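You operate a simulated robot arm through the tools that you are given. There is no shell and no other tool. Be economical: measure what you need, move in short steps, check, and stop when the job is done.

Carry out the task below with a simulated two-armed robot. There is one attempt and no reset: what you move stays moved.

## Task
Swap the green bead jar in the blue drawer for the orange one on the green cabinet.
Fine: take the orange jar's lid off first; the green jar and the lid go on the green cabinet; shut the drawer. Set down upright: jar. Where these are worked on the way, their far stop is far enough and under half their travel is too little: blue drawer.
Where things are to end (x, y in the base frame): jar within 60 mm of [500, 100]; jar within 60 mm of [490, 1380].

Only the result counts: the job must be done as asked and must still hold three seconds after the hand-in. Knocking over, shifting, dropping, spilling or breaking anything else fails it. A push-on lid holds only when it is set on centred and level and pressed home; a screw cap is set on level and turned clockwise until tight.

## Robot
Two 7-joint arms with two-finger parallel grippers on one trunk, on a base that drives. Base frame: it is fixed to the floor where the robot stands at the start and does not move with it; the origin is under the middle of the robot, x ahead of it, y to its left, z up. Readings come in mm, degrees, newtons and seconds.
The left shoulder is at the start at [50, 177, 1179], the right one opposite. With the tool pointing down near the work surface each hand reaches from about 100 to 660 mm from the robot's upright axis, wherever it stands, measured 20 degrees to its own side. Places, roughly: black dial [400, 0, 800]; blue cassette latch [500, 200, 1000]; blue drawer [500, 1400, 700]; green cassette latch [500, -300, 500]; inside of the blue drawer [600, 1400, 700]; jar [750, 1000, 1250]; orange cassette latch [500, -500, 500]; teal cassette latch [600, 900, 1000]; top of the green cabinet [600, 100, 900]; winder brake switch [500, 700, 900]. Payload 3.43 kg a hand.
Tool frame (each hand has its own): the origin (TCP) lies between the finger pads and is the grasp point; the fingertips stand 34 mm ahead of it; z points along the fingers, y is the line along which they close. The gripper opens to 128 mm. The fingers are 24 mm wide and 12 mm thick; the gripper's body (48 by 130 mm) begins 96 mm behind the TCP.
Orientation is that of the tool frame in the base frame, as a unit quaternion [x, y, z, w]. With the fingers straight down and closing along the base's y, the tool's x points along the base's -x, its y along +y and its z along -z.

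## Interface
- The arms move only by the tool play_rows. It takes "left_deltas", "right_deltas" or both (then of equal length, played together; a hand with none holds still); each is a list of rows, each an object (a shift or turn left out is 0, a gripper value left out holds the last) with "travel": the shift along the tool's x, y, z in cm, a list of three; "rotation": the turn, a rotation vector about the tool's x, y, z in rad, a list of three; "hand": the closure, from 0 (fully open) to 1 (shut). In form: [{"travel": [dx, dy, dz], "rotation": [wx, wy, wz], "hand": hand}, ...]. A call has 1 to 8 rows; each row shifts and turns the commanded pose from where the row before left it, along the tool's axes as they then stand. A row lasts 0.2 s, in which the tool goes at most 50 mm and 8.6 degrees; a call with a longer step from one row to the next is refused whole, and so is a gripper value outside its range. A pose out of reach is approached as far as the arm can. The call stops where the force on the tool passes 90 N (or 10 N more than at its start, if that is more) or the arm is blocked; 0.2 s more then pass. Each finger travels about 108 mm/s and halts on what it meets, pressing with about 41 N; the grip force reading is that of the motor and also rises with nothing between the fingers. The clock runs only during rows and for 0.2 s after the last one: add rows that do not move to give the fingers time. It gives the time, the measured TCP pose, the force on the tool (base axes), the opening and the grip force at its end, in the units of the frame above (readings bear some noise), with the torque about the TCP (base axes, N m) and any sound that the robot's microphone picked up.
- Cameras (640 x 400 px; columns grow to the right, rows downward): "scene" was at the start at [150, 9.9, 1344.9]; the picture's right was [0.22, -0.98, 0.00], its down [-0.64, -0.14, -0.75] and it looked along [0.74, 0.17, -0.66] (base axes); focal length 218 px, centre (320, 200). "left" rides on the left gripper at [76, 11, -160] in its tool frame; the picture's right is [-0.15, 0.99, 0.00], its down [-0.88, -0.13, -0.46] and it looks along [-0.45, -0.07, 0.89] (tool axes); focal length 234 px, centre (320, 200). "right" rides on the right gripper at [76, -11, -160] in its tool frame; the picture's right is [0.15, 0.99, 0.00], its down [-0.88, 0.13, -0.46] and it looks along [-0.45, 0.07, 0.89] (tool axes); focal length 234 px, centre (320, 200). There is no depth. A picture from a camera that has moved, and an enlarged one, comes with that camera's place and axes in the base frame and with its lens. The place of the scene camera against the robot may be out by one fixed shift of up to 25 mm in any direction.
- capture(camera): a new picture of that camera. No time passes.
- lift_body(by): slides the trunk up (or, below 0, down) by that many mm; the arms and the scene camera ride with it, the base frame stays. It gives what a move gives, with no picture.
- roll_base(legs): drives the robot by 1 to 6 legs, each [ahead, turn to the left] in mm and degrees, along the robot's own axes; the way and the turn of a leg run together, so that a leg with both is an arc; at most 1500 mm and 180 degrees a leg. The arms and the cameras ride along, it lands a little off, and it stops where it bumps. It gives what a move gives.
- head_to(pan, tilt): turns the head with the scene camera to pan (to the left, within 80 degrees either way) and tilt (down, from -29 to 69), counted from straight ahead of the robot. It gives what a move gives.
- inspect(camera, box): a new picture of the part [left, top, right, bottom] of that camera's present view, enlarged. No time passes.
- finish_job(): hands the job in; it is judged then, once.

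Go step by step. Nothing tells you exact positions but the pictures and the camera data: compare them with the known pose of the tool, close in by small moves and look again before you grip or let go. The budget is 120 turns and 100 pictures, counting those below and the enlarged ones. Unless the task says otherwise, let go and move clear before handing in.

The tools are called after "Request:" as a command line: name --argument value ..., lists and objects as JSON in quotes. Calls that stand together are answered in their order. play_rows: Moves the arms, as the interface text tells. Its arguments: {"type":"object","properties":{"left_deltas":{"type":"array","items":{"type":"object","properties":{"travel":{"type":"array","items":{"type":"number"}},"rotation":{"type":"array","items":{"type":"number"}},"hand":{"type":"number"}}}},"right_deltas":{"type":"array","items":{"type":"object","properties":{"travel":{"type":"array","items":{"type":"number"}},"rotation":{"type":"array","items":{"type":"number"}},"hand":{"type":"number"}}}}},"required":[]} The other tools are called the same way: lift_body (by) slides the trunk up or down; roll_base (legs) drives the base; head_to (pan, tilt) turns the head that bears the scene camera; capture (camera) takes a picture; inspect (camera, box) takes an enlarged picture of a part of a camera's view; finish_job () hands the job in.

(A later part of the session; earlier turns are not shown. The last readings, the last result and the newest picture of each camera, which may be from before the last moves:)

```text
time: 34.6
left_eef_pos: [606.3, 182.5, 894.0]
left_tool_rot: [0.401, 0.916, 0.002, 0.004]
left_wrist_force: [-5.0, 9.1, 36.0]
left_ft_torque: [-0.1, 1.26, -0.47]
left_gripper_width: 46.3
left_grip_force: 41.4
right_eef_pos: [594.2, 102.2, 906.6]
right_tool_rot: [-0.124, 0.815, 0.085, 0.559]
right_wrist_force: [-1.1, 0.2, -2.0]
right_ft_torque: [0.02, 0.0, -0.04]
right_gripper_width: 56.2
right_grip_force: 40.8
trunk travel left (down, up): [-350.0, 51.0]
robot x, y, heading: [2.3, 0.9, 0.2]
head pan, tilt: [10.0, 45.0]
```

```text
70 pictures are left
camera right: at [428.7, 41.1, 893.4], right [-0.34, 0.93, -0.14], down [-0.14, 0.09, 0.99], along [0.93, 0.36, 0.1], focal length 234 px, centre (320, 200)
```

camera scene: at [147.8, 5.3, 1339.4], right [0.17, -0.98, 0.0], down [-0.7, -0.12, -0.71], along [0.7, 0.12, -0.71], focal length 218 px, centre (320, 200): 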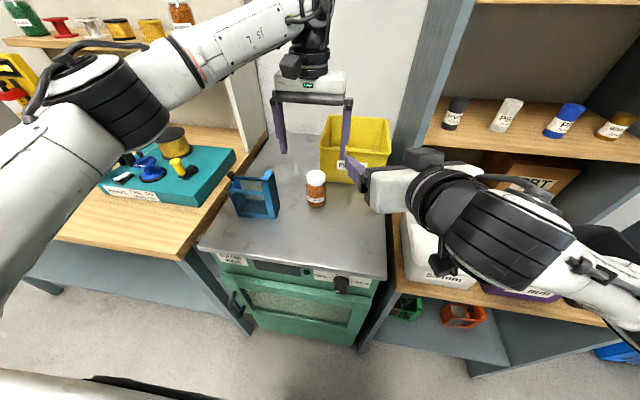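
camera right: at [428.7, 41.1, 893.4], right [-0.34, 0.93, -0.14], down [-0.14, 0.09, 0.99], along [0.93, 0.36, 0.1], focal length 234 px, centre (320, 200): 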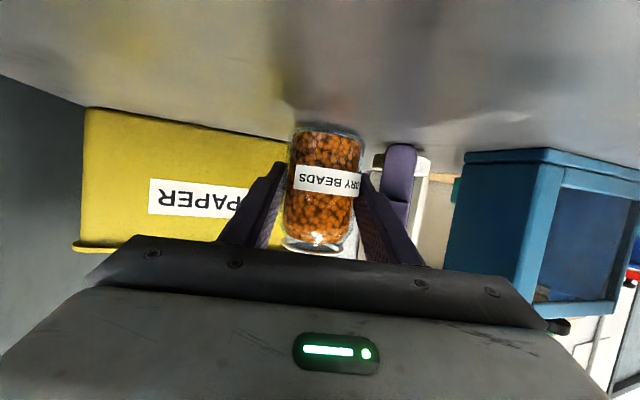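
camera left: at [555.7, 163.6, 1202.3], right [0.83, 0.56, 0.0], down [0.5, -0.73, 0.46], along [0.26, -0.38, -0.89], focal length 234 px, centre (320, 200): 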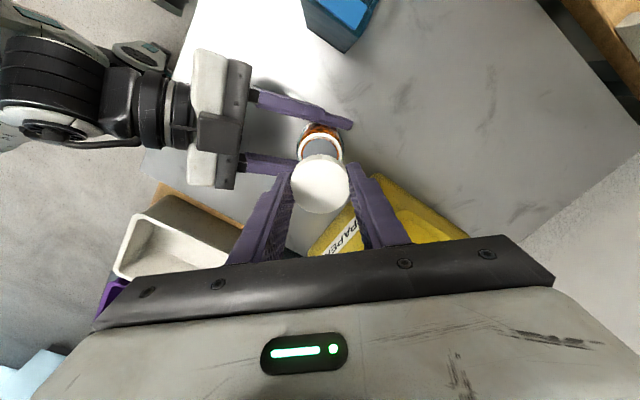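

Contact with the table. I relieve the press, then open the left hand a little and rise.

Request:
play_rows --left_deltas '[{"travel": [0, 0, -0.5]}, {}, {"hand": 0.5}, {}, {}, {"travel": [0, 0, -2]}, {"travel": [0, 0, -3]}, {"travel": [0, 0, -4]}]'

Request:
play_rows --left_deltas '[{"travel": [0, 0, -4]}, {"travel": [0, 0, -4]}, {"travel": [0, 0, -2]}, {}]'

Request:
capture --camera "scene"

Request:
capture --camera "left"

```text
time: 36.4
left_eef_pos: [605.2, 182.1, 985.3]
left_tool_rot: [0.401, 0.916, -0.001, -0.002]
left_wrist_force: [0.0, 0.6, 0.2]
left_ft_torque: [-0.02, 0.01, 0.0]
left_gripper_width: 64.2
left_grip_force: 0.0
right_eef_pos: [597.1, 102.7, 904.1]
right_tool_rot: [-0.123, 0.816, 0.084, 0.558]
right_wrist_force: [-0.6, -1.4, 1.8]
right_ft_torque: [-0.08, 0.13, 0.0]
right_gripper_width: 55.8
right_grip_force: 40.9
trunk travel left (down, up): [-350.0, 51.0]
robot x, y, heading: [-2.1, -2.4, 0.0]
head pan, tilt: [10.0, 45.0]
```

```text
time: 37.4
left_eef_pos: [606.5, 181.8, 1082.2]
left_tool_rot: [0.4, 0.917, 0.001, 0.0]
left_wrist_force: [-0.5, 0.8, 0.2]
left_ft_torque: [-0.02, 0.03, -0.01]
left_gripper_width: 63.9
left_grip_force: 0.1
right_eef_pos: [596.4, 102.7, 905.0]
right_tool_rot: [-0.124, 0.817, 0.084, 0.558]
right_wrist_force: [-0.9, 0.4, 2.3]
right_ft_torque: [-0.05, 0.1, 0.02]
right_gripper_width: 56.1
right_grip_force: 40.7
trunk travel left (down, up): [-350.0, 51.0]
robot x, y, heading: [-1.0, 1.7, -0.1]
head pan, tilt: [10.0, 45.0]
```

```text
69 pictures are left
camera scene: at [147.6, 5.5, 1339.3], right [0.17, -0.98, 0.0], down [-0.7, -0.12, -0.71], along [0.7, 0.12, -0.71], focal length 218 px, centre (320, 200)
```

scene: 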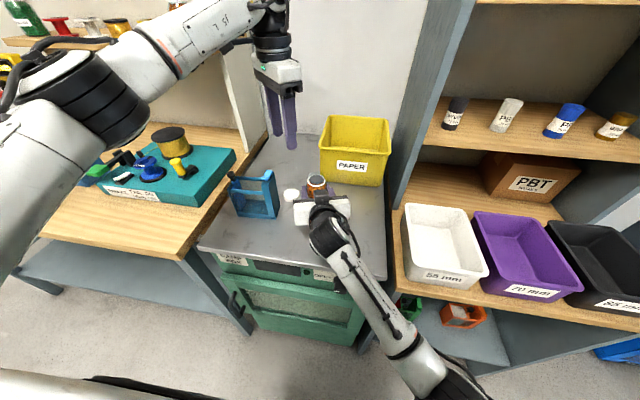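

```text
68 pictures are left
camera left: at [563.4, 244.1, 1242.2], right [0.83, 0.56, 0.0], down [0.5, -0.73, 0.46], along [0.26, -0.38, -0.89], focal length 234 px, centre (320, 200)
```

left: 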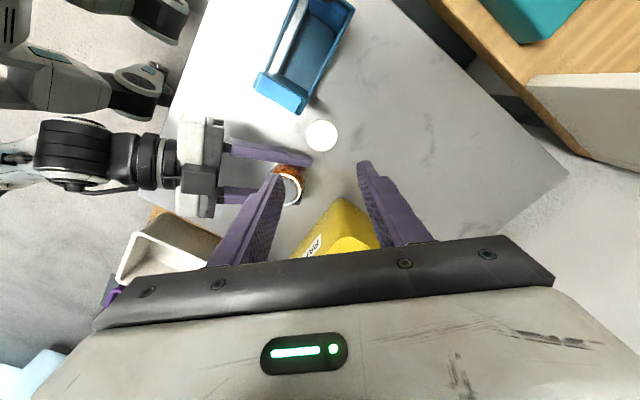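

The cap lies flat near [607, 182]. Next the left hand regrips the open jar vertically, closing front-to-back between the right fingers.

Request:
play_rows --left_deltas '[{"rotation": [0, 0, 0.149], "hand": 0.38}, {"rotation": [0, 0, 0.149]}, {"rotation": [0, 0, 0.149]}, {"travel": [-3.63, -1.62, 0]}, {"travel": [-3.63, -1.62, 0]}, {"travel": [0, 0, 2]}, {"travel": [0, 0, 2]}, {}]'

Request:
capture --camera "left"

```text
time: 39.2
left_eef_pos: [599.6, 103.3, 1039.7]
left_tool_rot: [0.593, 0.805, 0.001, 0.0]
left_wrist_force: [0.1, 0.5, -0.4]
left_ft_torque: [0.0, -0.01, -0.02]
left_gripper_width: 79.7
left_grip_force: 0.0
right_eef_pos: [596.4, 102.4, 904.9]
right_tool_rot: [-0.123, 0.816, 0.084, 0.558]
right_wrist_force: [1.1, 0.2, 1.4]
right_ft_torque: [-0.01, 0.05, 0.0]
right_gripper_width: 55.9
right_grip_force: 40.8
trunk travel left (down, up): [-350.0, 51.0]
robot x, y, heading: [0.9, -2.6, -0.3]
head pan, tilt: [10.0, 45.0]
```

```text
67 pictures are left
camera left: at [588.0, 178.3, 1199.6], right [0.99, 0.15, 0.0], down [0.14, -0.88, 0.46], along [0.07, -0.45, -0.89], focal length 234 px, centre (320, 200)
```

left: 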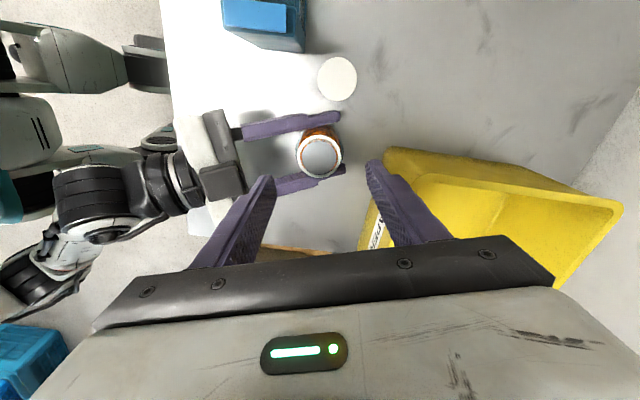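

Aligned over the jar; I lower the left hand around the body.

Request:
play_rows --left_deltas '[{"travel": [0, 0, 3]}, {"travel": [0, 0, 3]}, {"travel": [0, 0, 3]}, {"travel": [0, 0, 2]}, {"travel": [0, 0, 1.5]}, {}]'

Request:
capture --camera "left"

Request:
capture --camera "right"

```text
time: 40.6
left_eef_pos: [597.6, 101.8, 917.5]
left_tool_rot: [0.594, 0.805, 0.001, 0.0]
left_wrist_force: [0.2, 0.3, -0.6]
left_ft_torque: [-0.01, 0.01, 0.01]
left_gripper_width: 79.3
left_grip_force: 0.1
right_eef_pos: [597.5, 103.3, 904.1]
right_tool_rot: [-0.124, 0.817, 0.084, 0.557]
right_wrist_force: [0.0, -0.5, 2.0]
right_ft_torque: [-0.04, 0.07, 0.0]
right_gripper_width: 55.9
right_grip_force: 40.9
trunk travel left (down, up): [-350.0, 51.0]
robot x, y, heading: [0.6, -0.7, -0.0]
head pan, tilt: [10.0, 45.0]
```

```text
66 pictures are left
camera left: at [584.8, 177.0, 1076.6], right [0.99, 0.15, 0.0], down [0.14, -0.88, 0.46], along [0.07, -0.45, -0.89], focal length 234 px, centre (320, 200)
```

left: 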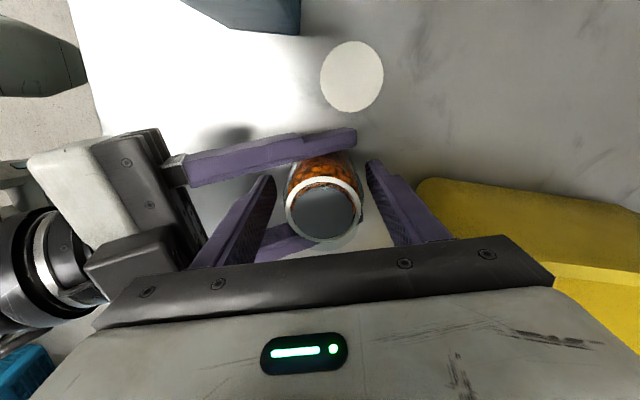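

```text
65 pictures are left
camera right: at [431.0, 41.1, 891.6], right [-0.34, 0.93, -0.14], down [-0.14, 0.09, 0.99], along [0.93, 0.36, 0.1], focal length 234 px, centre (320, 200)
```

right: 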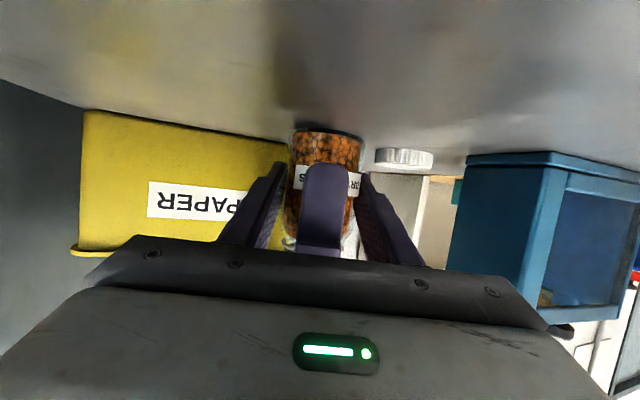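

Well placed. I go 8 mm lower, close the left hand, then release the right.

Request:
play_rows --left_deltas '[{"travel": [0, 0, 0.8]}, {"hand": 1.0}, {}, {}]'

Request:
play_rows --right_deltas '[{"hand": 0.3}, {}, {}]'

```text
time: 41.6
left_eef_pos: [598.1, 105.5, 908.8]
left_tool_rot: [0.593, 0.806, 0.003, 0.0]
left_wrist_force: [22.4, 3.1, -6.8]
left_ft_torque: [0.26, -0.99, 0.08]
left_gripper_width: 57.3
left_grip_force: 41.3
right_eef_pos: [595.9, 103.0, 905.0]
right_tool_rot: [-0.124, 0.816, 0.086, 0.558]
right_wrist_force: [-21.1, -4.3, 8.1]
right_ft_torque: [-0.26, 0.86, -0.06]
right_gripper_width: 55.8
right_grip_force: 41.0
trunk travel left (down, up): [-350.0, 51.0]
robot x, y, heading: [0.7, 1.2, -0.1]
head pan, tilt: [10.0, 45.0]
```

```text
time: 42.4
left_eef_pos: [596.4, 103.2, 908.5]
left_tool_rot: [0.594, 0.804, -0.001, -0.001]
left_wrist_force: [0.5, -0.7, 0.5]
left_ft_torque: [0.02, 0.01, 0.01]
left_gripper_width: 57.1
left_grip_force: 41.0
right_eef_pos: [597.6, 102.6, 904.8]
right_tool_rot: [-0.124, 0.817, 0.084, 0.558]
right_wrist_force: [-1.2, 0.5, -0.8]
right_ft_torque: [-0.03, 0.05, 0.01]
right_gripper_width: 89.6
right_grip_force: 0.0
trunk travel left (down, up): [-350.0, 51.0]
robot x, y, heading: [0.9, 0.4, 0.0]
head pan, tilt: [10.0, 45.0]
```

Left holds the jar. The right hand backs off and rises, then the left lifts the jar.

Request:
play_rows --right_deltas '[{"travel": [1.4, 0, -3.6]}, {"travel": [1.4, 0, -3.6]}, {"travel": [1.4, 0, -3.6]}, {"travel": [-3.73, 0, -1.45]}, {"travel": [-3.73, 0, -1.45]}, {"travel": [-3.73, 0, -1.45]}, {"travel": [-3.73, 0, -1.45]}, {"travel": [0, -4, 0]}]'

Request:
play_rows --left_deltas '[{"travel": [0, 0, -2]}, {"travel": [0, 0, -3]}, {"travel": [0, 0, -3]}, {"travel": [0, 0, -3]}, {"travel": [0, 0, -3]}, {"travel": [0, 0, -3]}, {}]' --right_deltas '[{"travel": [0, -4, 0]}, {"travel": [0, -4, 0]}, {"travel": [0, -4, 0]}, {"travel": [0, -4, 0]}, {}, {}, {}]'

Request:
capture --camera "scene"

```text
time: 43.0
left_eef_pos: [597.0, 102.4, 909.4]
left_tool_rot: [0.593, 0.805, 0.0, 0.0]
left_wrist_force: [-1.2, 0.5, -0.3]
left_ft_torque: [-0.02, 0.01, -0.03]
left_gripper_width: 56.8
left_grip_force: 41.2
right_eef_pos: [569.2, 79.6, 1013.6]
right_tool_rot: [-0.129, 0.75, 0.07, 0.645]
right_wrist_force: [0.1, 0.7, 0.0]
right_ft_torque: [-0.02, -0.02, 0.0]
right_gripper_width: 89.8
right_grip_force: 0.1
trunk travel left (down, up): [-350.0, 51.0]
robot x, y, heading: [1.9, 1.0, -0.0]
head pan, tilt: [10.0, 45.0]
stopped in row 3 (right hand): the arm was blocked; the commanded pose is now the measured one
```

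```text
time: 43.6
left_eef_pos: [593.7, 81.3, 946.4]
left_tool_rot: [0.598, 0.802, -0.01, 0.013]
left_wrist_force: [14.0, -27.2, 1.8]
left_ft_torque: [2.62, 1.76, 1.74]
left_gripper_width: 57.0
left_grip_force: 40.9
right_eef_pos: [574.7, 49.0, 1032.1]
right_tool_rot: [-0.145, 0.736, 0.108, 0.653]
right_wrist_force: [-13.2, 27.5, -2.7]
right_ft_torque: [-0.46, -0.55, -0.79]
right_gripper_width: 106.6
right_grip_force: 15.0
trunk travel left (down, up): [-350.0, 51.0]
robot x, y, heading: [-0.8, 2.2, 0.0]
head pan, tilt: [10.0, 45.0]
stopped in row 2 (left hand): the force on the tool passed its limit at 103 N (the readings are from after the stop); the commanded pose is now the measured one
```

```text
64 pictures are left
camera scene: at [147.9, 5.6, 1339.3], right [0.17, -0.98, 0.0], down [-0.7, -0.12, -0.71], along [0.7, 0.12, -0.71], focal length 218 px, centre (320, 200)
```

scene: 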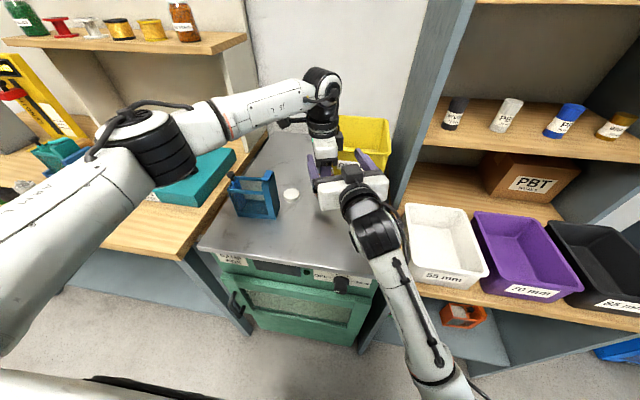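

The right hand deviated upward on retreat and bumped the left. I stop and look carefully from all cameras before moving anything.

Request:
inspect --camera "scene" --box '[230, 60, 410, 220]'

Request:
capture --camera "left"

Request:
capture --camera "right"

```text
2.50 times, centred on (320, 140) of scene
camera zoom: at [147.9, 5.6, 1339.3], right [0.17, -0.98, 0.0], down [-0.7, -0.12, -0.71], along [0.7, 0.12, -0.71], focal length 544 px, centre (320, 350)
```

zoom: 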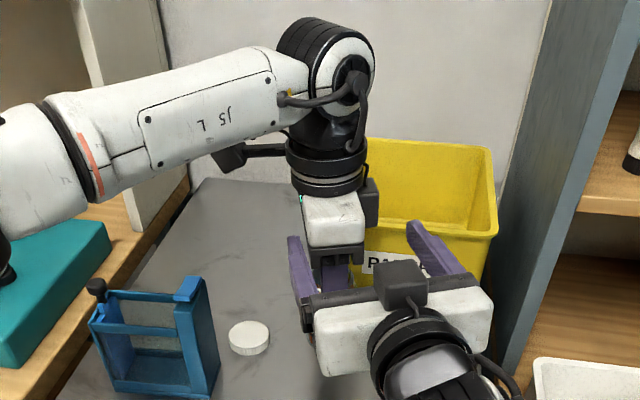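

```text
62 pictures are left
camera left: at [581.8, 160.8, 1104.1], right [0.99, 0.14, 0.0], down [0.12, -0.87, 0.49], along [0.07, -0.48, -0.87], focal length 234 px, centre (320, 200)
```

left: 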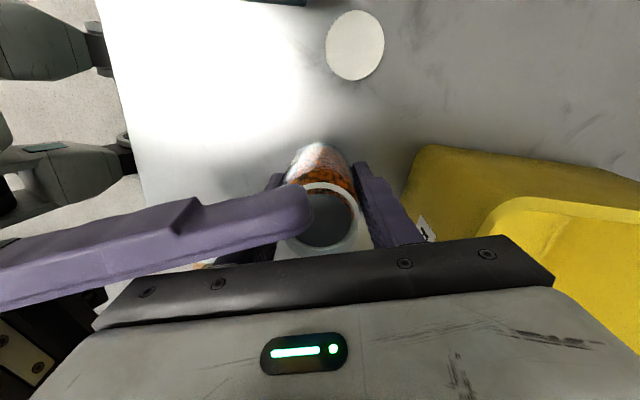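

```text
61 pictures are left
camera right: at [421.1, -20.4, 977.1], right [-0.37, 0.91, -0.17], down [-0.38, 0.03, 0.93], along [0.85, 0.4, 0.33], focal length 234 px, centre (320, 200)
```

right: 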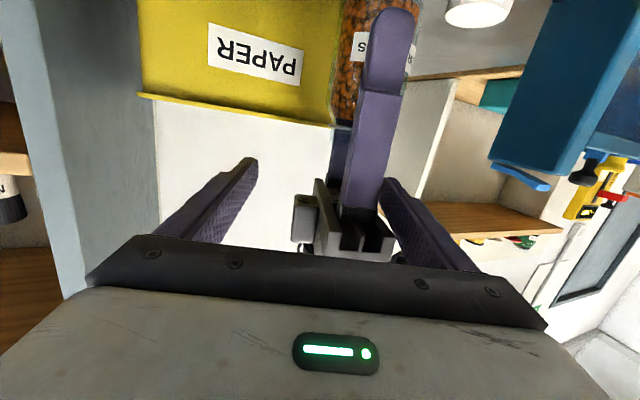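

The jar is still upright in the left hand; the right's fingers straddle the left hand. I center the right hand sideways, then back straight out in small steps.

Request:
play_rows --right_deltas '[{"travel": [0, 1.0, 0]}, {"travel": [0, 1.0, 0]}, {}, {"travel": [0, 0, -1.5]}, {"travel": [0, 0, -1.5]}, {}]'

Request:
inspect --camera "scene" --box '[200, 60, 520, 400]'

```text
time: 45.2
left_eef_pos: [594.2, 81.0, 947.5]
left_tool_rot: [0.597, 0.802, -0.01, 0.013]
left_wrist_force: [10.4, -12.7, 1.4]
left_ft_torque: [1.46, 1.3, 0.8]
left_gripper_width: 57.1
left_grip_force: 40.9
right_eef_pos: [556.5, 50.1, 1074.4]
right_tool_rot: [-0.162, 0.704, 0.083, 0.687]
right_wrist_force: [-10.1, 13.1, -2.9]
right_ft_torque: [0.04, 0.17, -0.01]
right_gripper_width: 98.5
right_grip_force: 8.0
trunk travel left (down, up): [-350.0, 51.0]
robot x, y, heading: [1.2, 0.5, -0.0]
head pan, tilt: [10.0, 45.0]
stopped in row 6 (right hand): the arm was blocked; the commanded pose is now the measured one
```

```text
1.18 times, centred on (360, 230) of scene
camera zoom: at [148.1, 5.5, 1339.3], right [0.17, -0.98, 0.0], down [-0.7, -0.12, -0.71], along [0.7, 0.12, -0.71], focal length 256 px, centre (273, 165)
```

zoom: 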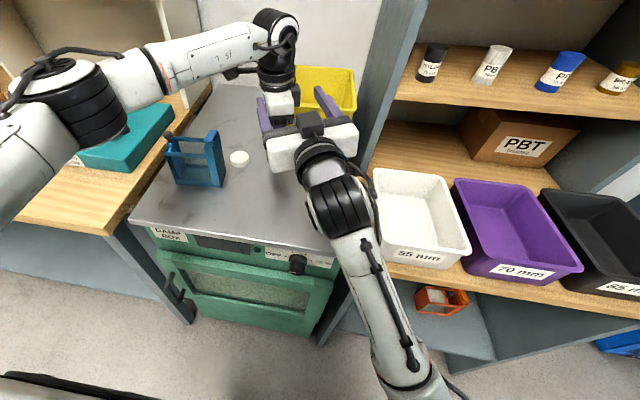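

The right arm can't back out in this posture, so I instead open the right hand fully and lift the left hand (with the jar) straight up between its fingers.

Request:
play_rows --right_deltas '[{"hand": 0.0}, {}, {}]'

Request:
capture --camera "right"

Request:
capture --camera "left"

```text
time: 46.0
left_eef_pos: [594.1, 84.8, 946.9]
left_tool_rot: [0.598, 0.801, -0.008, 0.01]
left_wrist_force: [1.0, 0.7, -2.4]
left_ft_torque: [0.0, 0.0, -0.02]
left_gripper_width: 56.8
left_grip_force: 41.0
right_eef_pos: [558.2, 46.5, 1075.7]
right_tool_rot: [-0.159, 0.705, 0.078, 0.687]
right_wrist_force: [-0.2, -0.1, -0.6]
right_ft_torque: [0.01, 0.02, -0.01]
right_gripper_width: 128.1
right_grip_force: 0.0
trunk travel left (down, up): [-350.0, 51.0]
robot x, y, heading: [-1.2, -1.1, -0.1]
head pan, tilt: [10.0, 45.0]
```

```text
59 pictures are left
camera right: at [411.1, -24.5, 1007.4], right [-0.33, 0.91, -0.25], down [-0.47, 0.07, 0.88], along [0.82, 0.41, 0.4], focal length 234 px, centre (320, 200)
```

right: 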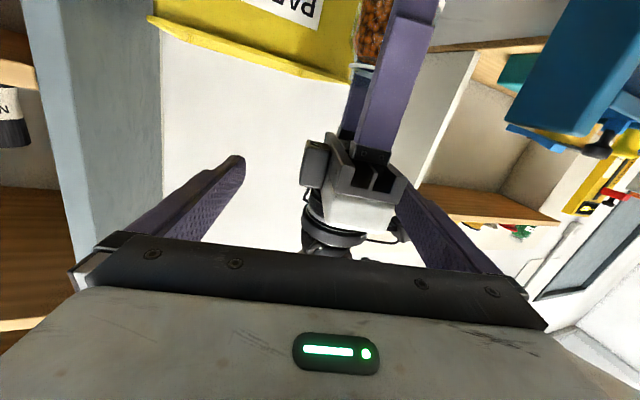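

```text
58 pictures are left
camera left: at [582.2, 162.4, 1104.1], right [0.99, 0.14, 0.0], down [0.12, -0.87, 0.48], along [0.07, -0.47, -0.88], focal length 234 px, centre (320, 200)
```

left: 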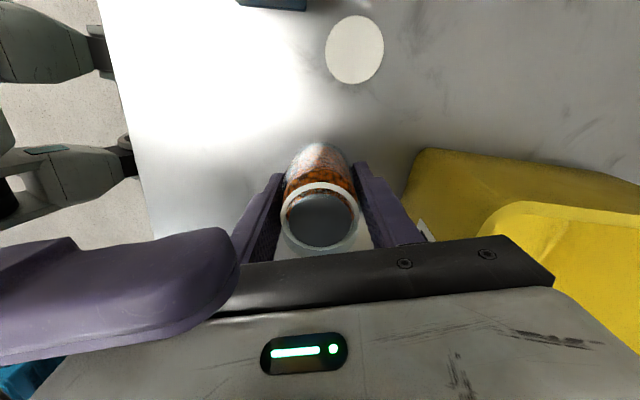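

No contact now. Lift the left hand with the jar straight up.

Request:
play_rows --left_deltas '[{"travel": [0, 0, -2]}, {"travel": [0, 0, -3]}, {"travel": [0, 0, -3]}, {"travel": [0, 0, -3]}, {"travel": [0, 0, -3]}, {}]'

Request:
capture --camera "right"

```text
time: 47.4
left_eef_pos: [592.6, 87.5, 1087.5]
left_tool_rot: [0.597, 0.802, -0.008, 0.01]
left_wrist_force: [0.2, 0.6, -1.7]
left_ft_torque: [0.02, -0.06, -0.01]
left_gripper_width: 57.1
left_grip_force: 40.5
right_eef_pos: [558.9, 46.5, 1074.1]
right_tool_rot: [-0.159, 0.705, 0.078, 0.687]
right_wrist_force: [0.9, -0.2, 1.3]
right_ft_torque: [0.02, 0.04, 0.02]
right_gripper_width: 127.9
right_grip_force: 0.1
trunk travel left (down, up): [-350.0, 51.0]
robot x, y, heading: [-1.2, 1.0, -0.1]
head pan, tilt: [10.0, 45.0]
```

```text
57 pictures are left
camera right: at [411.2, -24.4, 1007.2], right [-0.33, 0.91, -0.25], down [-0.47, 0.07, 0.88], along [0.82, 0.41, 0.4], focal length 234 px, centre (320, 200)
```

right: 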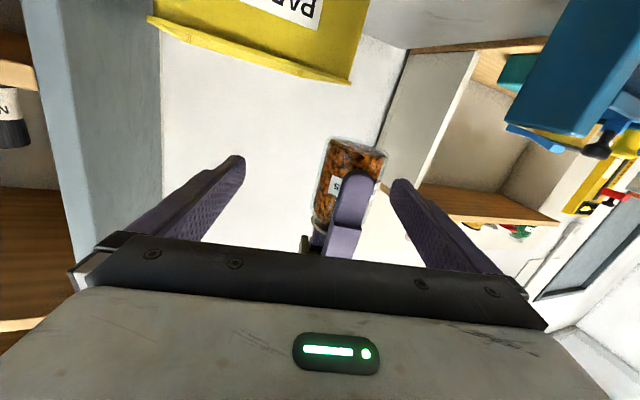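

Request:
play_rows --left_deltas '[{"travel": [0, 0, -3]}, {"travel": [0, 0, -3]}, {"travel": [0, 0, -3]}, {"travel": [0, 0, -2]}, {}]'

Request:
capture --camera "left"

```text
time: 48.6
left_eef_pos: [587.7, 90.0, 1197.5]
left_tool_rot: [0.598, 0.801, -0.008, 0.01]
left_wrist_force: [-0.5, -0.5, -1.4]
left_ft_torque: [-0.01, 0.03, -0.05]
left_gripper_width: 57.0
left_grip_force: 41.2
left hand out of reach, approached as far as the arm can: row 4
right_eef_pos: [559.4, 46.7, 1074.4]
right_tool_rot: [-0.16, 0.705, 0.079, 0.687]
right_wrist_force: [-0.5, 0.9, -0.3]
right_ft_torque: [-0.01, -0.02, -0.02]
right_gripper_width: 128.0
right_grip_force: 0.0
trunk travel left (down, up): [-350.0, 51.0]
robot x, y, heading: [-1.8, 0.3, -0.0]
head pan, tilt: [10.0, 45.0]
```

```text
56 pictures are left
camera left: at [576.2, 169.9, 1354.4], right [0.99, 0.14, 0.0], down [0.12, -0.87, 0.48], along [0.07, -0.47, -0.88], focal length 234 px, centre (320, 200)
```

left: 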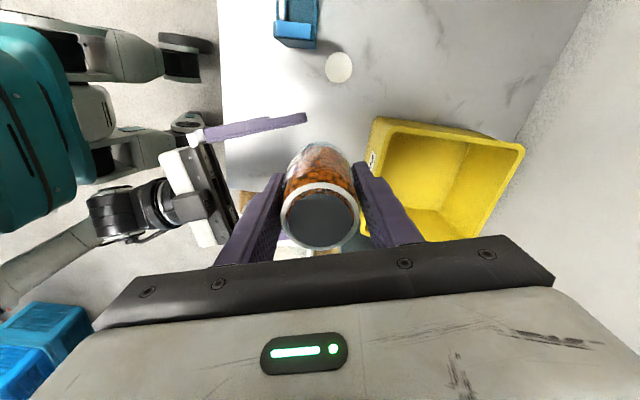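

Clear. I swing the left hand with the jar away to the left.

Request:
play_rows --left_deltas '[{"travel": [3.86, -0.9, 0.3]}, {"travel": [3.86, -0.9, 0.3]}, {"travel": [3.86, -0.9, 0.3]}, {"travel": [3.86, -0.9, 0.3]}, {"travel": [3.86, -0.9, 0.3]}, {"travel": [3.86, -0.9, 0.3]}, {}]'

Request:
capture --camera "scene"

```text
time: 50.2
left_eef_pos: [473.8, 296.2, 1172.1]
left_tool_rot: [0.598, 0.802, -0.008, 0.01]
left_wrist_force: [0.4, -1.3, -2.6]
left_ft_torque: [0.04, -0.02, 0.02]
left_gripper_width: 57.0
left_grip_force: 41.4
right_eef_pos: [559.2, 45.6, 1074.9]
right_tool_rot: [-0.159, 0.705, 0.078, 0.687]
right_wrist_force: [-0.6, 0.7, -0.2]
right_ft_torque: [0.01, 0.03, 0.02]
right_gripper_width: 128.1
right_grip_force: 0.0
trunk travel left (down, up): [-350.0, 51.0]
robot x, y, heading: [-0.7, 0.3, -0.1]
head pan, tilt: [10.0, 45.0]
```

```text
55 pictures are left
camera scene: at [148.2, 5.2, 1339.2], right [0.17, -0.98, 0.0], down [-0.7, -0.12, -0.71], along [0.7, 0.12, -0.71], focal length 218 px, centre (320, 200)
```

scene: 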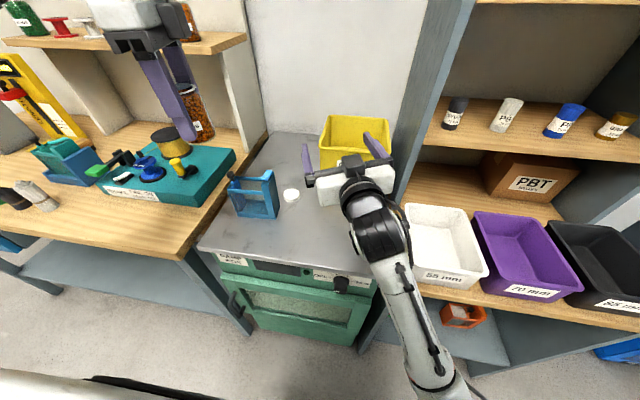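

The right hand is free with space around it. I raise it and pitch it back to vertical.

Request:
play_rows --right_deltas '[{"rotation": [0, 0.15, 0], "travel": [-1.5, 0.5, 0]}, {"rotation": [0, 0.15, 0], "travel": [-1.5, 0.5, 0]}, {"rotation": [0, 0.15, 0], "travel": [-1.5, 0, -1]}, {"rotation": [0, 0.15, 0], "travel": [0, 0, -1]}, {"rotation": [0, 0.15, 0]}, {"rotation": [0, 0.15, 0]}, {"rotation": [0, 0.15, 0]}, {"rotation": [0, 0.15, 0]}]'

Request:
capture --camera "scene"

```text
time: 51.3
left_eef_pos: [474.1, 296.5, 1170.5]
left_tool_rot: [0.597, 0.802, -0.008, 0.01]
left_wrist_force: [0.5, 1.2, -1.3]
left_ft_torque: [0.04, 0.03, 0.0]
left_gripper_width: 57.1
left_grip_force: 41.2
right_eef_pos: [535.9, 23.8, 1003.9]
right_tool_rot: [-0.163, 0.927, 0.004, 0.338]
right_wrist_force: [-0.6, 0.7, 0.8]
right_ft_torque: [0.03, -0.01, -0.02]
right_gripper_width: 127.9
right_grip_force: 0.1
trunk travel left (down, up): [-350.0, 51.0]
robot x, y, heading: [-1.7, 1.2, -0.0]
head pan, tilt: [10.0, 45.0]
stopped in row 5 (right hand): the arm was blocked; the commanded pose is now the measured one
```

```text
54 pictures are left
camera scene: at [148.1, 5.6, 1339.2], right [0.17, -0.98, 0.0], down [-0.7, -0.12, -0.71], along [0.7, 0.12, -0.71], focal length 218 px, centre (320, 200)
```

scene: 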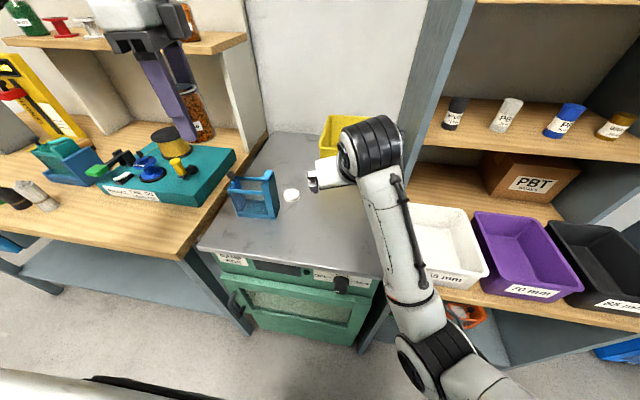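

The right arm stalled again with no tool force, so some joint is near its limit. I test a small upward and sideways-right move.

Request:
play_rows --right_deltas '[{"travel": [-1.2, 0, -1.6]}, {"travel": [-1.2, 0, -1.6]}, {"travel": [-1.2, 0, -1.6]}, {}]'

Request:
capture --camera "left"

```text
time: 52.3
left_eef_pos: [472.5, 295.8, 1170.5]
left_tool_rot: [0.598, 0.802, -0.008, 0.01]
left_wrist_force: [0.7, 0.7, -2.2]
left_ft_torque: [-0.01, 0.03, 0.01]
left_gripper_width: 56.9
left_grip_force: 40.8
right_eef_pos: [522.6, -5.3, 985.3]
right_tool_rot: [-0.15, 0.951, -0.024, 0.271]
right_wrist_force: [-0.7, -0.9, -0.2]
right_ft_torque: [-0.04, 0.0, 0.0]
right_gripper_width: 128.0
right_grip_force: 0.0
trunk travel left (down, up): [-350.0, 51.0]
robot x, y, heading: [-1.0, -0.6, -0.0]
head pan, tilt: [10.0, 45.0]
stopped in row 4 (right hand): the arm was blocked; the commanded pose is now the measured one
```

```text
53 pictures are left
camera left: at [461.6, 374.9, 1328.3], right [0.99, 0.14, 0.0], down [0.12, -0.87, 0.48], along [0.07, -0.47, -0.88], focal length 234 px, centre (320, 200)
```

left: 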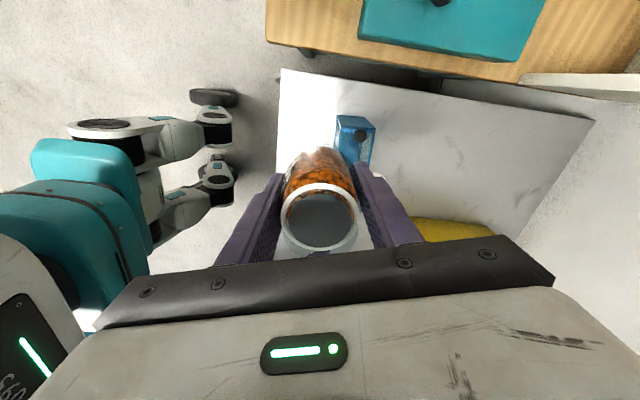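

Request:
play_rows --right_deltas '[{"travel": [-2.0, 0, -3.5]}, {}, {}]'

Request:
capture --camera "scene"

```text
time: 53.3
left_eef_pos: [473.3, 295.8, 1171.2]
left_tool_rot: [0.598, 0.802, -0.008, 0.01]
left_wrist_force: [-0.6, -0.6, -1.5]
left_ft_torque: [0.01, -0.02, -0.02]
left_gripper_width: 56.8
left_grip_force: 41.5
right_eef_pos: [529.4, -31.7, 959.7]
right_tool_rot: [-0.138, 0.962, -0.055, 0.229]
right_wrist_force: [0.4, 0.8, -0.2]
right_ft_torque: [-0.02, -0.01, -0.03]
right_gripper_width: 127.9
right_grip_force: 0.0
right hand out of reach, approached as far as the arm can: row 1
trunk travel left (down, up): [-350.0, 51.0]
robot x, y, heading: [1.5, -0.8, 0.3]
head pan, tilt: [10.0, 45.0]
stopped in row 3 (right hand): the arm was blocked; the commanded pose is now the measured one
```

```text
52 pictures are left
camera scene: at [148.1, 5.3, 1339.3], right [0.17, -0.98, 0.0], down [-0.7, -0.12, -0.71], along [0.7, 0.12, -0.71], focal length 218 px, centre (320, 200)
```

scene: 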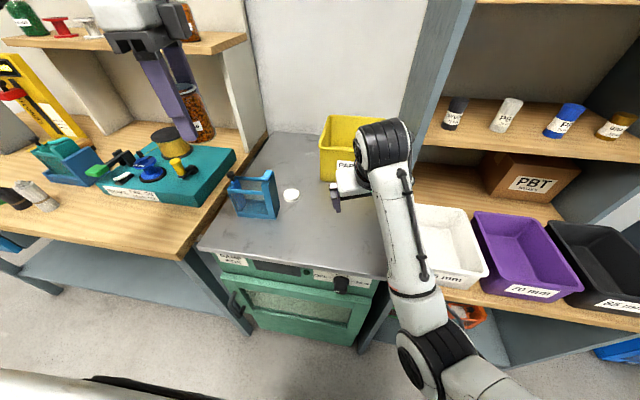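

The wrist sits against the grey panel's edge. I close the right fingers to narrow the hand and check its camera before backing the whole robot away.

Request:
play_rows --right_deltas '[{"hand": 1.0}, {}, {}, {}]'

Request:
capture --camera "right"

```text
time: 54.3
left_eef_pos: [472.9, 296.1, 1172.2]
left_tool_rot: [0.598, 0.802, -0.008, 0.01]
left_wrist_force: [0.2, 0.5, -1.7]
left_ft_torque: [-0.03, -0.03, -0.02]
left_gripper_width: 56.9
left_grip_force: 40.9
right_eef_pos: [528.5, -31.8, 959.8]
right_tool_rot: [-0.139, 0.962, -0.055, 0.229]
right_wrist_force: [0.8, 0.2, 0.7]
right_ft_torque: [0.02, 0.0, 0.02]
right_gripper_width: 0.0
right_grip_force: 33.0
trunk travel left (down, up): [-350.0, 51.0]
robot x, y, heading: [-1.0, 1.0, -0.0]
head pan, tilt: [10.0, 45.0]
```

```text
51 pictures are left
camera right: at [394.3, -56.8, 1071.6], right [-0.36, 0.9, -0.23], down [0.51, 0.4, 0.76], along [0.78, 0.16, -0.61], focal length 234 px, centre (320, 200)
```

right: 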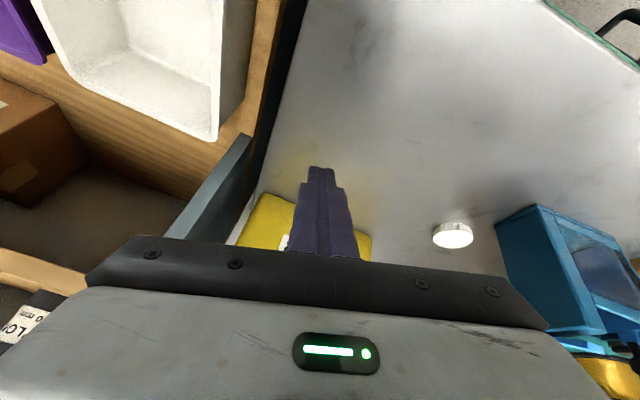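

Nothing is in contact. I back the robot 280 mm to take both arms clear of the cabinet and panel.

Request:
roll_base --legs '[[-280, 0]]'

Request:
capture --camera "scene"

```text
time: 56.2
left_eef_pos: [191.0, 298.2, 1170.4]
left_tool_rot: [0.596, 0.803, -0.009, 0.011]
left_wrist_force: [-1.2, 0.8, -2.0]
left_ft_torque: [-0.02, -0.02, 0.02]
left_gripper_width: 57.0
left_grip_force: 40.6
right_eef_pos: [249.1, -30.9, 962.4]
right_tool_rot: [-0.139, 0.961, -0.054, 0.231]
right_wrist_force: [-0.5, 0.1, 0.0]
right_ft_torque: [0.0, -0.04, 0.0]
right_gripper_width: 0.2
right_grip_force: 32.8
trunk travel left (down, up): [-350.0, 51.0]
robot x, y, heading: [-280.4, -3.4, 0.1]
head pan, tilt: [10.0, 45.0]
```

```text
50 pictures are left
camera scene: at [-133.3, 5.6, 1339.4], right [0.18, -0.98, 0.0], down [-0.7, -0.12, -0.71], along [0.7, 0.12, -0.71], focal length 218 px, centre (320, 200)
```

scene: 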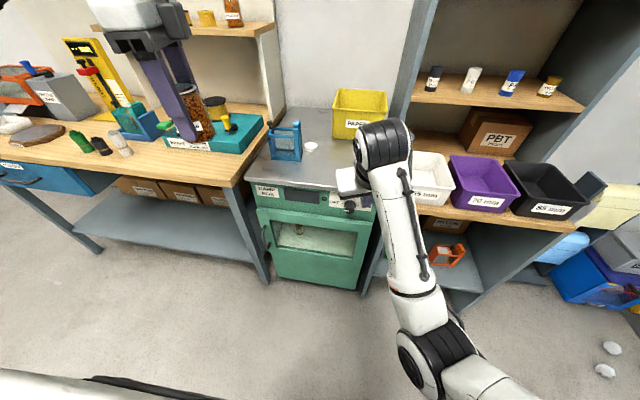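

Clear now. I try raising the right hand in free space and straightening it.

Request:
play_rows --right_deltas '[{"travel": [-1.0, 0, -2.5]}, {"travel": [-1.0, 0, -2.5]}, {"travel": [-1.0, 0, -2.5]}, {"travel": [-1.0, 0, -2.5]}, {}]'

Request:
play_rows --right_deltas '[{"rotation": [0, 0.14, 0]}, {"rotation": [0, 0.14, 0]}, {"rotation": [0, 0.14, 0]}, {}]'

Request:
capture --camera "scene"

```text
time: 57.1
left_eef_pos: [192.4, 297.1, 1170.8]
left_tool_rot: [0.597, 0.802, -0.009, 0.009]
left_wrist_force: [0.2, -0.4, -2.2]
left_ft_torque: [0.01, 0.04, -0.02]
left_gripper_width: 57.0
left_grip_force: 41.5
right_eef_pos: [247.4, -52.2, 902.2]
right_tool_rot: [-0.129, 0.979, -0.077, 0.139]
right_wrist_force: [0.1, 0.3, -0.3]
right_ft_torque: [-0.02, 0.03, 0.0]
right_gripper_width: 0.0
right_grip_force: 32.8
right hand out of reach, approached as far as the arm can: row 1, 2, 3, 4
trunk travel left (down, up): [-350.0, 51.0]
robot x, y, heading: [-280.0, -3.7, -0.0]
head pan, tilt: [10.0, 45.0]
stopped in row 4 (right hand): the arm was blocked; the commanded pose is now the measured one
```

```text
time: 57.7
left_eef_pos: [191.7, 296.9, 1171.9]
left_tool_rot: [0.597, 0.802, -0.009, 0.01]
left_wrist_force: [0.3, -1.4, -1.9]
left_ft_torque: [0.0, -0.01, 0.0]
left_gripper_width: 56.8
left_grip_force: 41.4
right_eef_pos: [195.2, -87.1, 770.4]
right_tool_rot: [-0.111, 0.984, -0.105, -0.094]
right_wrist_force: [-0.6, -0.2, -1.1]
right_ft_torque: [-0.02, 0.03, -0.04]
right_gripper_width: 0.2
right_grip_force: 33.0
right hand out of reach, approached as far as the arm can: row 1, 2
trunk travel left (down, up): [-350.0, 51.0]
robot x, y, heading: [-282.0, -0.4, 0.2]
head pan, tilt: [10.0, 45.0]
stopped in row 2 (right hand): the arm was blocked; the commanded pose is now the measured one
```

```text
49 pictures are left
camera scene: at [-132.9, 5.5, 1339.3], right [0.18, -0.98, 0.0], down [-0.7, -0.12, -0.71], along [0.7, 0.12, -0.71], focal length 218 px, centre (320, 200)
```

scene: 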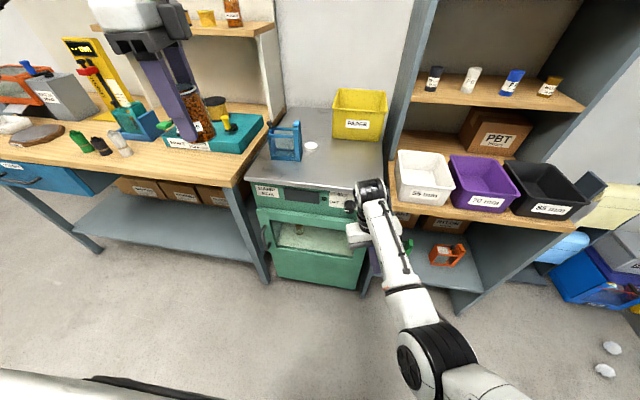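

The arm is stuck in an awkward posture. I try restoring a plain straight-down orientation and moving the hand toward its own side.

Request:
play_rows --right_deltas '[{"rotation": [-0.07, -0.063, 0.074], "travel": [0, -1, 0]}, {"rotation": [-0.07, -0.063, 0.074], "travel": [0, -1, 0]}, {"rotation": [-0.07, -0.063, 0.074], "travel": [0, -1, 0]}, {}]'

```text
time: 58.7
left_eef_pos: [191.9, 298.2, 1169.8]
left_tool_rot: [0.597, 0.802, -0.009, 0.009]
left_wrist_force: [0.7, 0.2, -2.6]
left_ft_torque: [-0.02, -0.01, 0.01]
left_gripper_width: 57.0
left_grip_force: 40.5
right_eef_pos: [200.6, -114.0, 776.4]
right_tool_rot: [0.0, 1.0, 0.002, 0.002]
right_wrist_force: [-0.1, 1.0, 0.0]
right_ft_torque: [-0.01, -0.02, -0.05]
right_gripper_width: 0.1
right_grip_force: 33.0
trunk travel left (down, up): [-350.0, 51.0]
robot x, y, heading: [-283.3, -4.6, 0.0]
head pan, tilt: [10.0, 45.0]
```

It tracks again. Now raise.

Request:
play_rows --right_deltas '[{"travel": [0, 0, -3]}, {"travel": [0, 0, -3]}, {"travel": [0, 0, -3]}, {"travel": [0, 0, -3]}, {}]'

```text
time: 60.1
left_eef_pos: [192.9, 296.4, 1170.4]
left_tool_rot: [0.597, 0.802, -0.009, 0.009]
left_wrist_force: [0.0, -0.1, -2.7]
left_ft_torque: [-0.02, 0.01, -0.01]
left_gripper_width: 56.6
left_grip_force: 40.5
right_eef_pos: [234.4, -149.5, 823.0]
right_tool_rot: [0.017, 0.999, -0.027, -0.013]
right_wrist_force: [-0.5, 0.3, 0.3]
right_ft_torque: [0.01, -0.01, 0.01]
right_gripper_width: 0.0
right_grip_force: 33.5
right hand out of reach, approached as far as the arm can: row 2, 3, 4
trunk travel left (down, up): [-350.0, 51.0]
robot x, y, heading: [-277.3, 4.7, 0.2]
head pan, tilt: [10.0, 45.0]
stopped in row 5 (right hand): the arm was blocked; the commanded pose is now the measured one
```

Raising is limited in this posture; I try moving the hand outward-right and back instead.

Request:
play_rows --right_deltas '[{"travel": [3, -2.5, 0]}, {"travel": [3, -2.5, 0]}, {"travel": [3, -2.5, 0]}, {"travel": [3, -2.5, 0]}, {}]'

Request:
capture --camera "scene"

```text
time: 61.2
left_eef_pos: [192.6, 296.8, 1171.7]
left_tool_rot: [0.596, 0.803, -0.009, 0.01]
left_wrist_force: [-0.2, 0.3, -1.8]
left_ft_torque: [0.01, -0.01, -0.02]
left_gripper_width: 56.7
left_grip_force: 40.7
right_eef_pos: [186.4, -273.4, 851.0]
right_tool_rot: [0.028, 0.997, -0.045, 0.061]
right_wrist_force: [0.0, 0.0, -0.1]
right_ft_torque: [0.02, 0.01, -0.02]
right_gripper_width: 0.3
right_grip_force: 32.9
right hand out of reach, approached as far as the arm can: row 1, 2, 3, 4
trunk travel left (down, up): [-350.0, 51.0]
robot x, y, heading: [-281.5, 2.8, 0.2]
head pan, tilt: [10.0, 45.0]
stopped in row 5 (right hand): the arm was blocked; the commanded pose is now the measured one
```

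```text
48 pictures are left
camera scene: at [-132.4, 5.6, 1339.2], right [0.18, -0.98, 0.0], down [-0.7, -0.12, -0.71], along [0.7, 0.12, -0.71], focal length 218 px, centre (320, 200)
```

scene: 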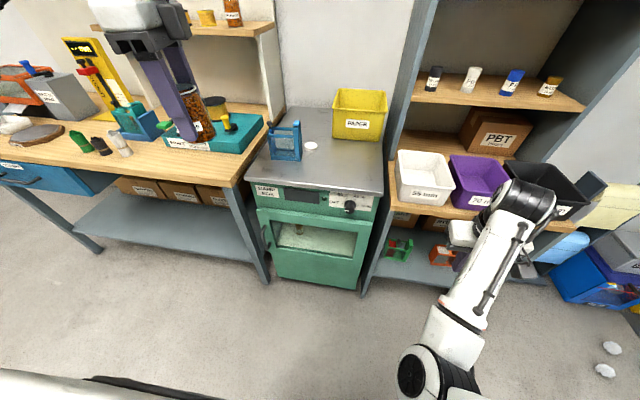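

Request:
play_rows --right_deltas '[{"travel": [0, -3, -2]}, {"travel": [0, -3, -2]}, {"travel": [0, -3, -2]}, {"travel": [0, -3, -2]}, {}]'

Request:
play_rows --right_deltas '[{"travel": [2, 0, -3]}, {"travel": [2, 0, -3]}, {"travel": [2, 0, -3]}, {"travel": [2, 0, -3]}, {}]'

Request:
capture --camera "scene"

```text
time: 62.1
left_eef_pos: [191.6, 297.2, 1170.8]
left_tool_rot: [0.596, 0.803, -0.009, 0.009]
left_wrist_force: [-0.5, -0.2, -2.2]
left_ft_torque: [-0.01, -0.01, 0.01]
left_gripper_width: 56.9
left_grip_force: 41.1
right_eef_pos: [109.7, -389.6, 850.8]
right_tool_rot: [0.031, 0.997, -0.062, -0.046]
right_wrist_force: [0.1, -0.1, -0.1]
right_ft_torque: [-0.02, 0.01, 0.03]
right_gripper_width: 0.0
right_grip_force: 32.9
right hand out of reach, approached as far as the arm can: row 2
trunk travel left (down, up): [-350.0, 51.0]
robot x, y, heading: [-282.4, 0.4, 0.3]
head pan, tilt: [10.0, 45.0]
stopped in row 4 (right hand): the arm was blocked; the commanded pose is now the measured one
```

```text
time: 62.8
left_eef_pos: [191.5, 296.7, 1169.9]
left_tool_rot: [0.597, 0.802, -0.01, 0.01]
left_wrist_force: [0.1, -0.1, -1.5]
left_ft_torque: [0.0, 0.01, 0.02]
left_gripper_width: 57.0
left_grip_force: 41.0
right_eef_pos: [18.0, -425.9, 860.3]
right_tool_rot: [0.042, 0.985, -0.086, -0.147]
right_wrist_force: [-0.9, -0.8, -0.5]
right_ft_torque: [0.0, 0.03, 0.02]
right_gripper_width: 0.0
right_grip_force: 32.9
right hand out of reach, approached as far as the arm can: row 1, 2, 3
trunk travel left (down, up): [-350.0, 51.0]
robot x, y, heading: [-281.4, 1.4, 0.1]
head pan, tilt: [10.0, 45.0]
stopped in row 3 (right hand): the arm was blocked; the commanded pose is now the measured one
```

```text
47 pictures are left
camera scene: at [-132.8, 5.4, 1339.3], right [0.18, -0.98, 0.0], down [-0.7, -0.12, -0.71], along [0.7, 0.12, -0.71], focal length 218 px, centre (320, 200)
```

scene: 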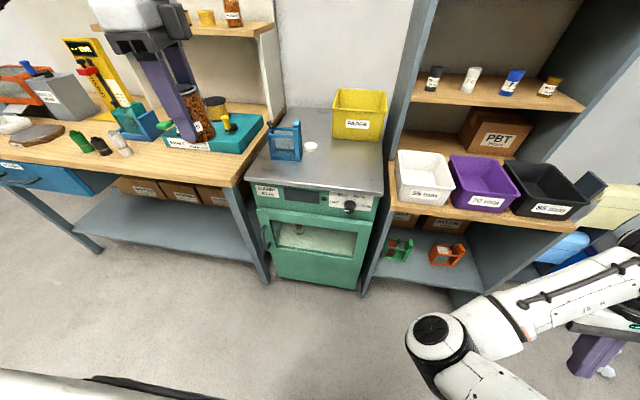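

Request:
play_rows --right_deltas '[{"rotation": [-0.058, -0.1, -0.028]}, {"rotation": [-0.058, -0.1, -0.028]}, {"rotation": [-0.058, -0.1, -0.028]}, {}, {"travel": [0, 0, -3]}, {"travel": [0, 0, -3]}, {"travel": [0, 0, -3]}, {}]'

Request:
play_rows --right_deltas '[{"travel": [0, 0, -3]}, {"travel": [0, 0, -3]}, {"travel": [0, 0, -3]}, {"travel": [0, 0, -3]}, {}]'

```text
time: 64.6
left_eef_pos: [191.7, 296.3, 1171.0]
left_tool_rot: [0.597, 0.802, -0.01, 0.01]
left_wrist_force: [0.6, -0.5, -1.6]
left_ft_torque: [0.03, 0.0, 0.02]
left_gripper_width: 56.9
left_grip_force: 41.1
right_eef_pos: [19.3, -424.8, 949.4]
right_tool_rot: [-0.003, 1.0, 0.002, 0.003]
right_wrist_force: [1.2, 0.0, -0.2]
right_ft_torque: [0.0, 0.04, -0.02]
right_gripper_width: 0.1
right_grip_force: 32.8
trunk travel left (down, up): [-350.0, 51.0]
robot x, y, heading: [-285.4, -0.0, -0.0]
head pan, tilt: [10.0, 45.0]
```

```text
time: 65.8
left_eef_pos: [193.1, 298.1, 1170.9]
left_tool_rot: [0.597, 0.802, -0.009, 0.009]
left_wrist_force: [-0.1, 0.5, -1.5]
left_ft_torque: [0.0, 0.0, -0.02]
left_gripper_width: 56.8
left_grip_force: 41.4
right_eef_pos: [18.7, -426.5, 1072.8]
right_tool_rot: [-0.003, 1.0, 0.002, 0.004]
right_wrist_force: [-0.5, 0.4, 0.3]
right_ft_torque: [0.01, -0.02, 0.02]
right_gripper_width: 0.0
right_grip_force: 32.9
trunk travel left (down, up): [-350.0, 51.0]
robot x, y, heading: [-281.5, -0.6, 0.2]
head pan, tilt: [10.0, 45.0]
```

Tracking is restored. I raise the right hand a bit and bring it in.

Request:
play_rows --right_deltas '[{"travel": [0, 0, -4]}, {"travel": [0, 0, -3.5]}, {"travel": [0, 4, 0]}, {"travel": [0, 4, 0]}, {"travel": [0, 4, 0]}, {"travel": [0, 4, 0]}, {"travel": [0, 4, 0]}, {}]'

Request:
head_to --pan 35 --tilt 25

Request:
capture --camera "scene"

```text
time: 67.6
left_eef_pos: [191.7, 297.2, 1170.6]
left_tool_rot: [0.597, 0.802, -0.009, 0.009]
left_wrist_force: [0.2, 1.5, -0.8]
left_ft_torque: [0.01, 0.03, 0.01]
left_gripper_width: 56.9
left_grip_force: 40.8
right_eef_pos: [-17.5, -396.0, 1141.6]
right_tool_rot: [0.01, 1.0, 0.008, 0.005]
right_wrist_force: [0.5, -0.2, -0.3]
right_ft_torque: [0.02, 0.03, 0.02]
right_gripper_width: 0.0
right_grip_force: 33.1
right hand out of reach, approached as far as the arm can: row 3, 4, 5, 6, 7
trunk travel left (down, up): [-350.0, 51.0]
robot x, y, heading: [-275.8, -0.3, 0.4]
head pan, tilt: [10.0, 45.0]
```

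```text
time: 68.5
left_eef_pos: [192.2, 297.2, 1169.9]
left_tool_rot: [0.597, 0.802, -0.01, 0.009]
left_wrist_force: [0.3, 0.3, -2.1]
left_ft_torque: [-0.01, 0.01, -0.03]
left_gripper_width: 56.8
left_grip_force: 40.7
right_eef_pos: [-17.2, -396.2, 1141.2]
right_tool_rot: [0.011, 1.0, 0.006, 0.002]
right_wrist_force: [-0.3, -0.3, -0.2]
right_ft_torque: [0.04, 0.0, -0.01]
right_gripper_width: 0.0
right_grip_force: 32.8
trunk travel left (down, up): [-350.0, 51.0]
robot x, y, heading: [-282.9, -2.4, -0.2]
head pan, tilt: [35.0, 25.0]
```

```text
46 pictures are left
camera scene: at [-137.3, 44.2, 1369.8], right [0.57, -0.82, 0.0], down [-0.35, -0.24, -0.91], along [0.74, 0.52, -0.42], focal length 218 px, centre (320, 200)
```

scene: 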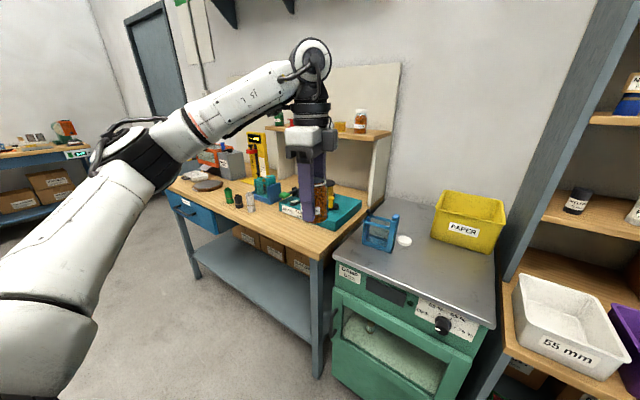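

Right arm is now parked to the side; I'll do the drawer with the left hand. I drive over to the drawer in an arc-free route along the benches.

Request:
roll_base --legs '[[0, 84], [1240, 0], [0, -84]]'

Request:
head_to --pan 10 --tilt 42

Request:
capture --camera "scene"

```text
time: 82.1
left_eef_pos: [339.4, 1549.2, 1170.1]
left_tool_rot: [0.603, 0.797, -0.01, 0.009]
left_wrist_force: [-0.1, -0.4, -2.1]
left_ft_torque: [0.0, 0.04, 0.02]
left_gripper_width: 56.9
left_grip_force: 40.6
right_eef_pos: [120.2, 859.6, 1141.0]
right_tool_rot: [0.019, 1.0, 0.005, 0.004]
right_wrist_force: [0.0, -0.1, -0.3]
right_ft_torque: [0.01, 0.02, 0.05]
right_gripper_width: 0.1
right_grip_force: 33.7
trunk travel left (down, up): [-350.0, 51.0]
robot x, y, heading: [-135.8, 1263.1, -0.9]
head pan, tilt: [35.0, 25.0]
```

```text
time: 83.0
left_eef_pos: [340.7, 1549.5, 1170.7]
left_tool_rot: [0.603, 0.798, -0.008, 0.01]
left_wrist_force: [-0.7, -0.1, -1.8]
left_ft_torque: [-0.01, -0.01, 0.01]
left_gripper_width: 56.9
left_grip_force: 42.0
right_eef_pos: [120.6, 859.4, 1142.5]
right_tool_rot: [0.021, 1.0, 0.006, 0.003]
right_wrist_force: [0.0, 0.0, -0.4]
right_ft_torque: [0.02, -0.03, -0.04]
right_gripper_width: 0.2
right_grip_force: 32.6
trunk travel left (down, up): [-350.0, 51.0]
robot x, y, heading: [-135.2, 1262.7, -0.7]
head pan, tilt: [10.0, 42.0]
```

```text
45 pictures are left
camera scene: at [13.8, 1264.3, 1343.6], right [0.16, -0.99, 0.0], down [-0.66, -0.11, -0.74], along [0.73, 0.12, -0.67], focal length 218 px, centre (320, 200)
```

scene: 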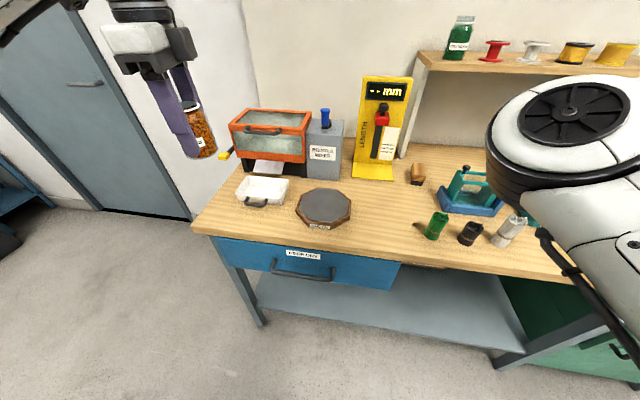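

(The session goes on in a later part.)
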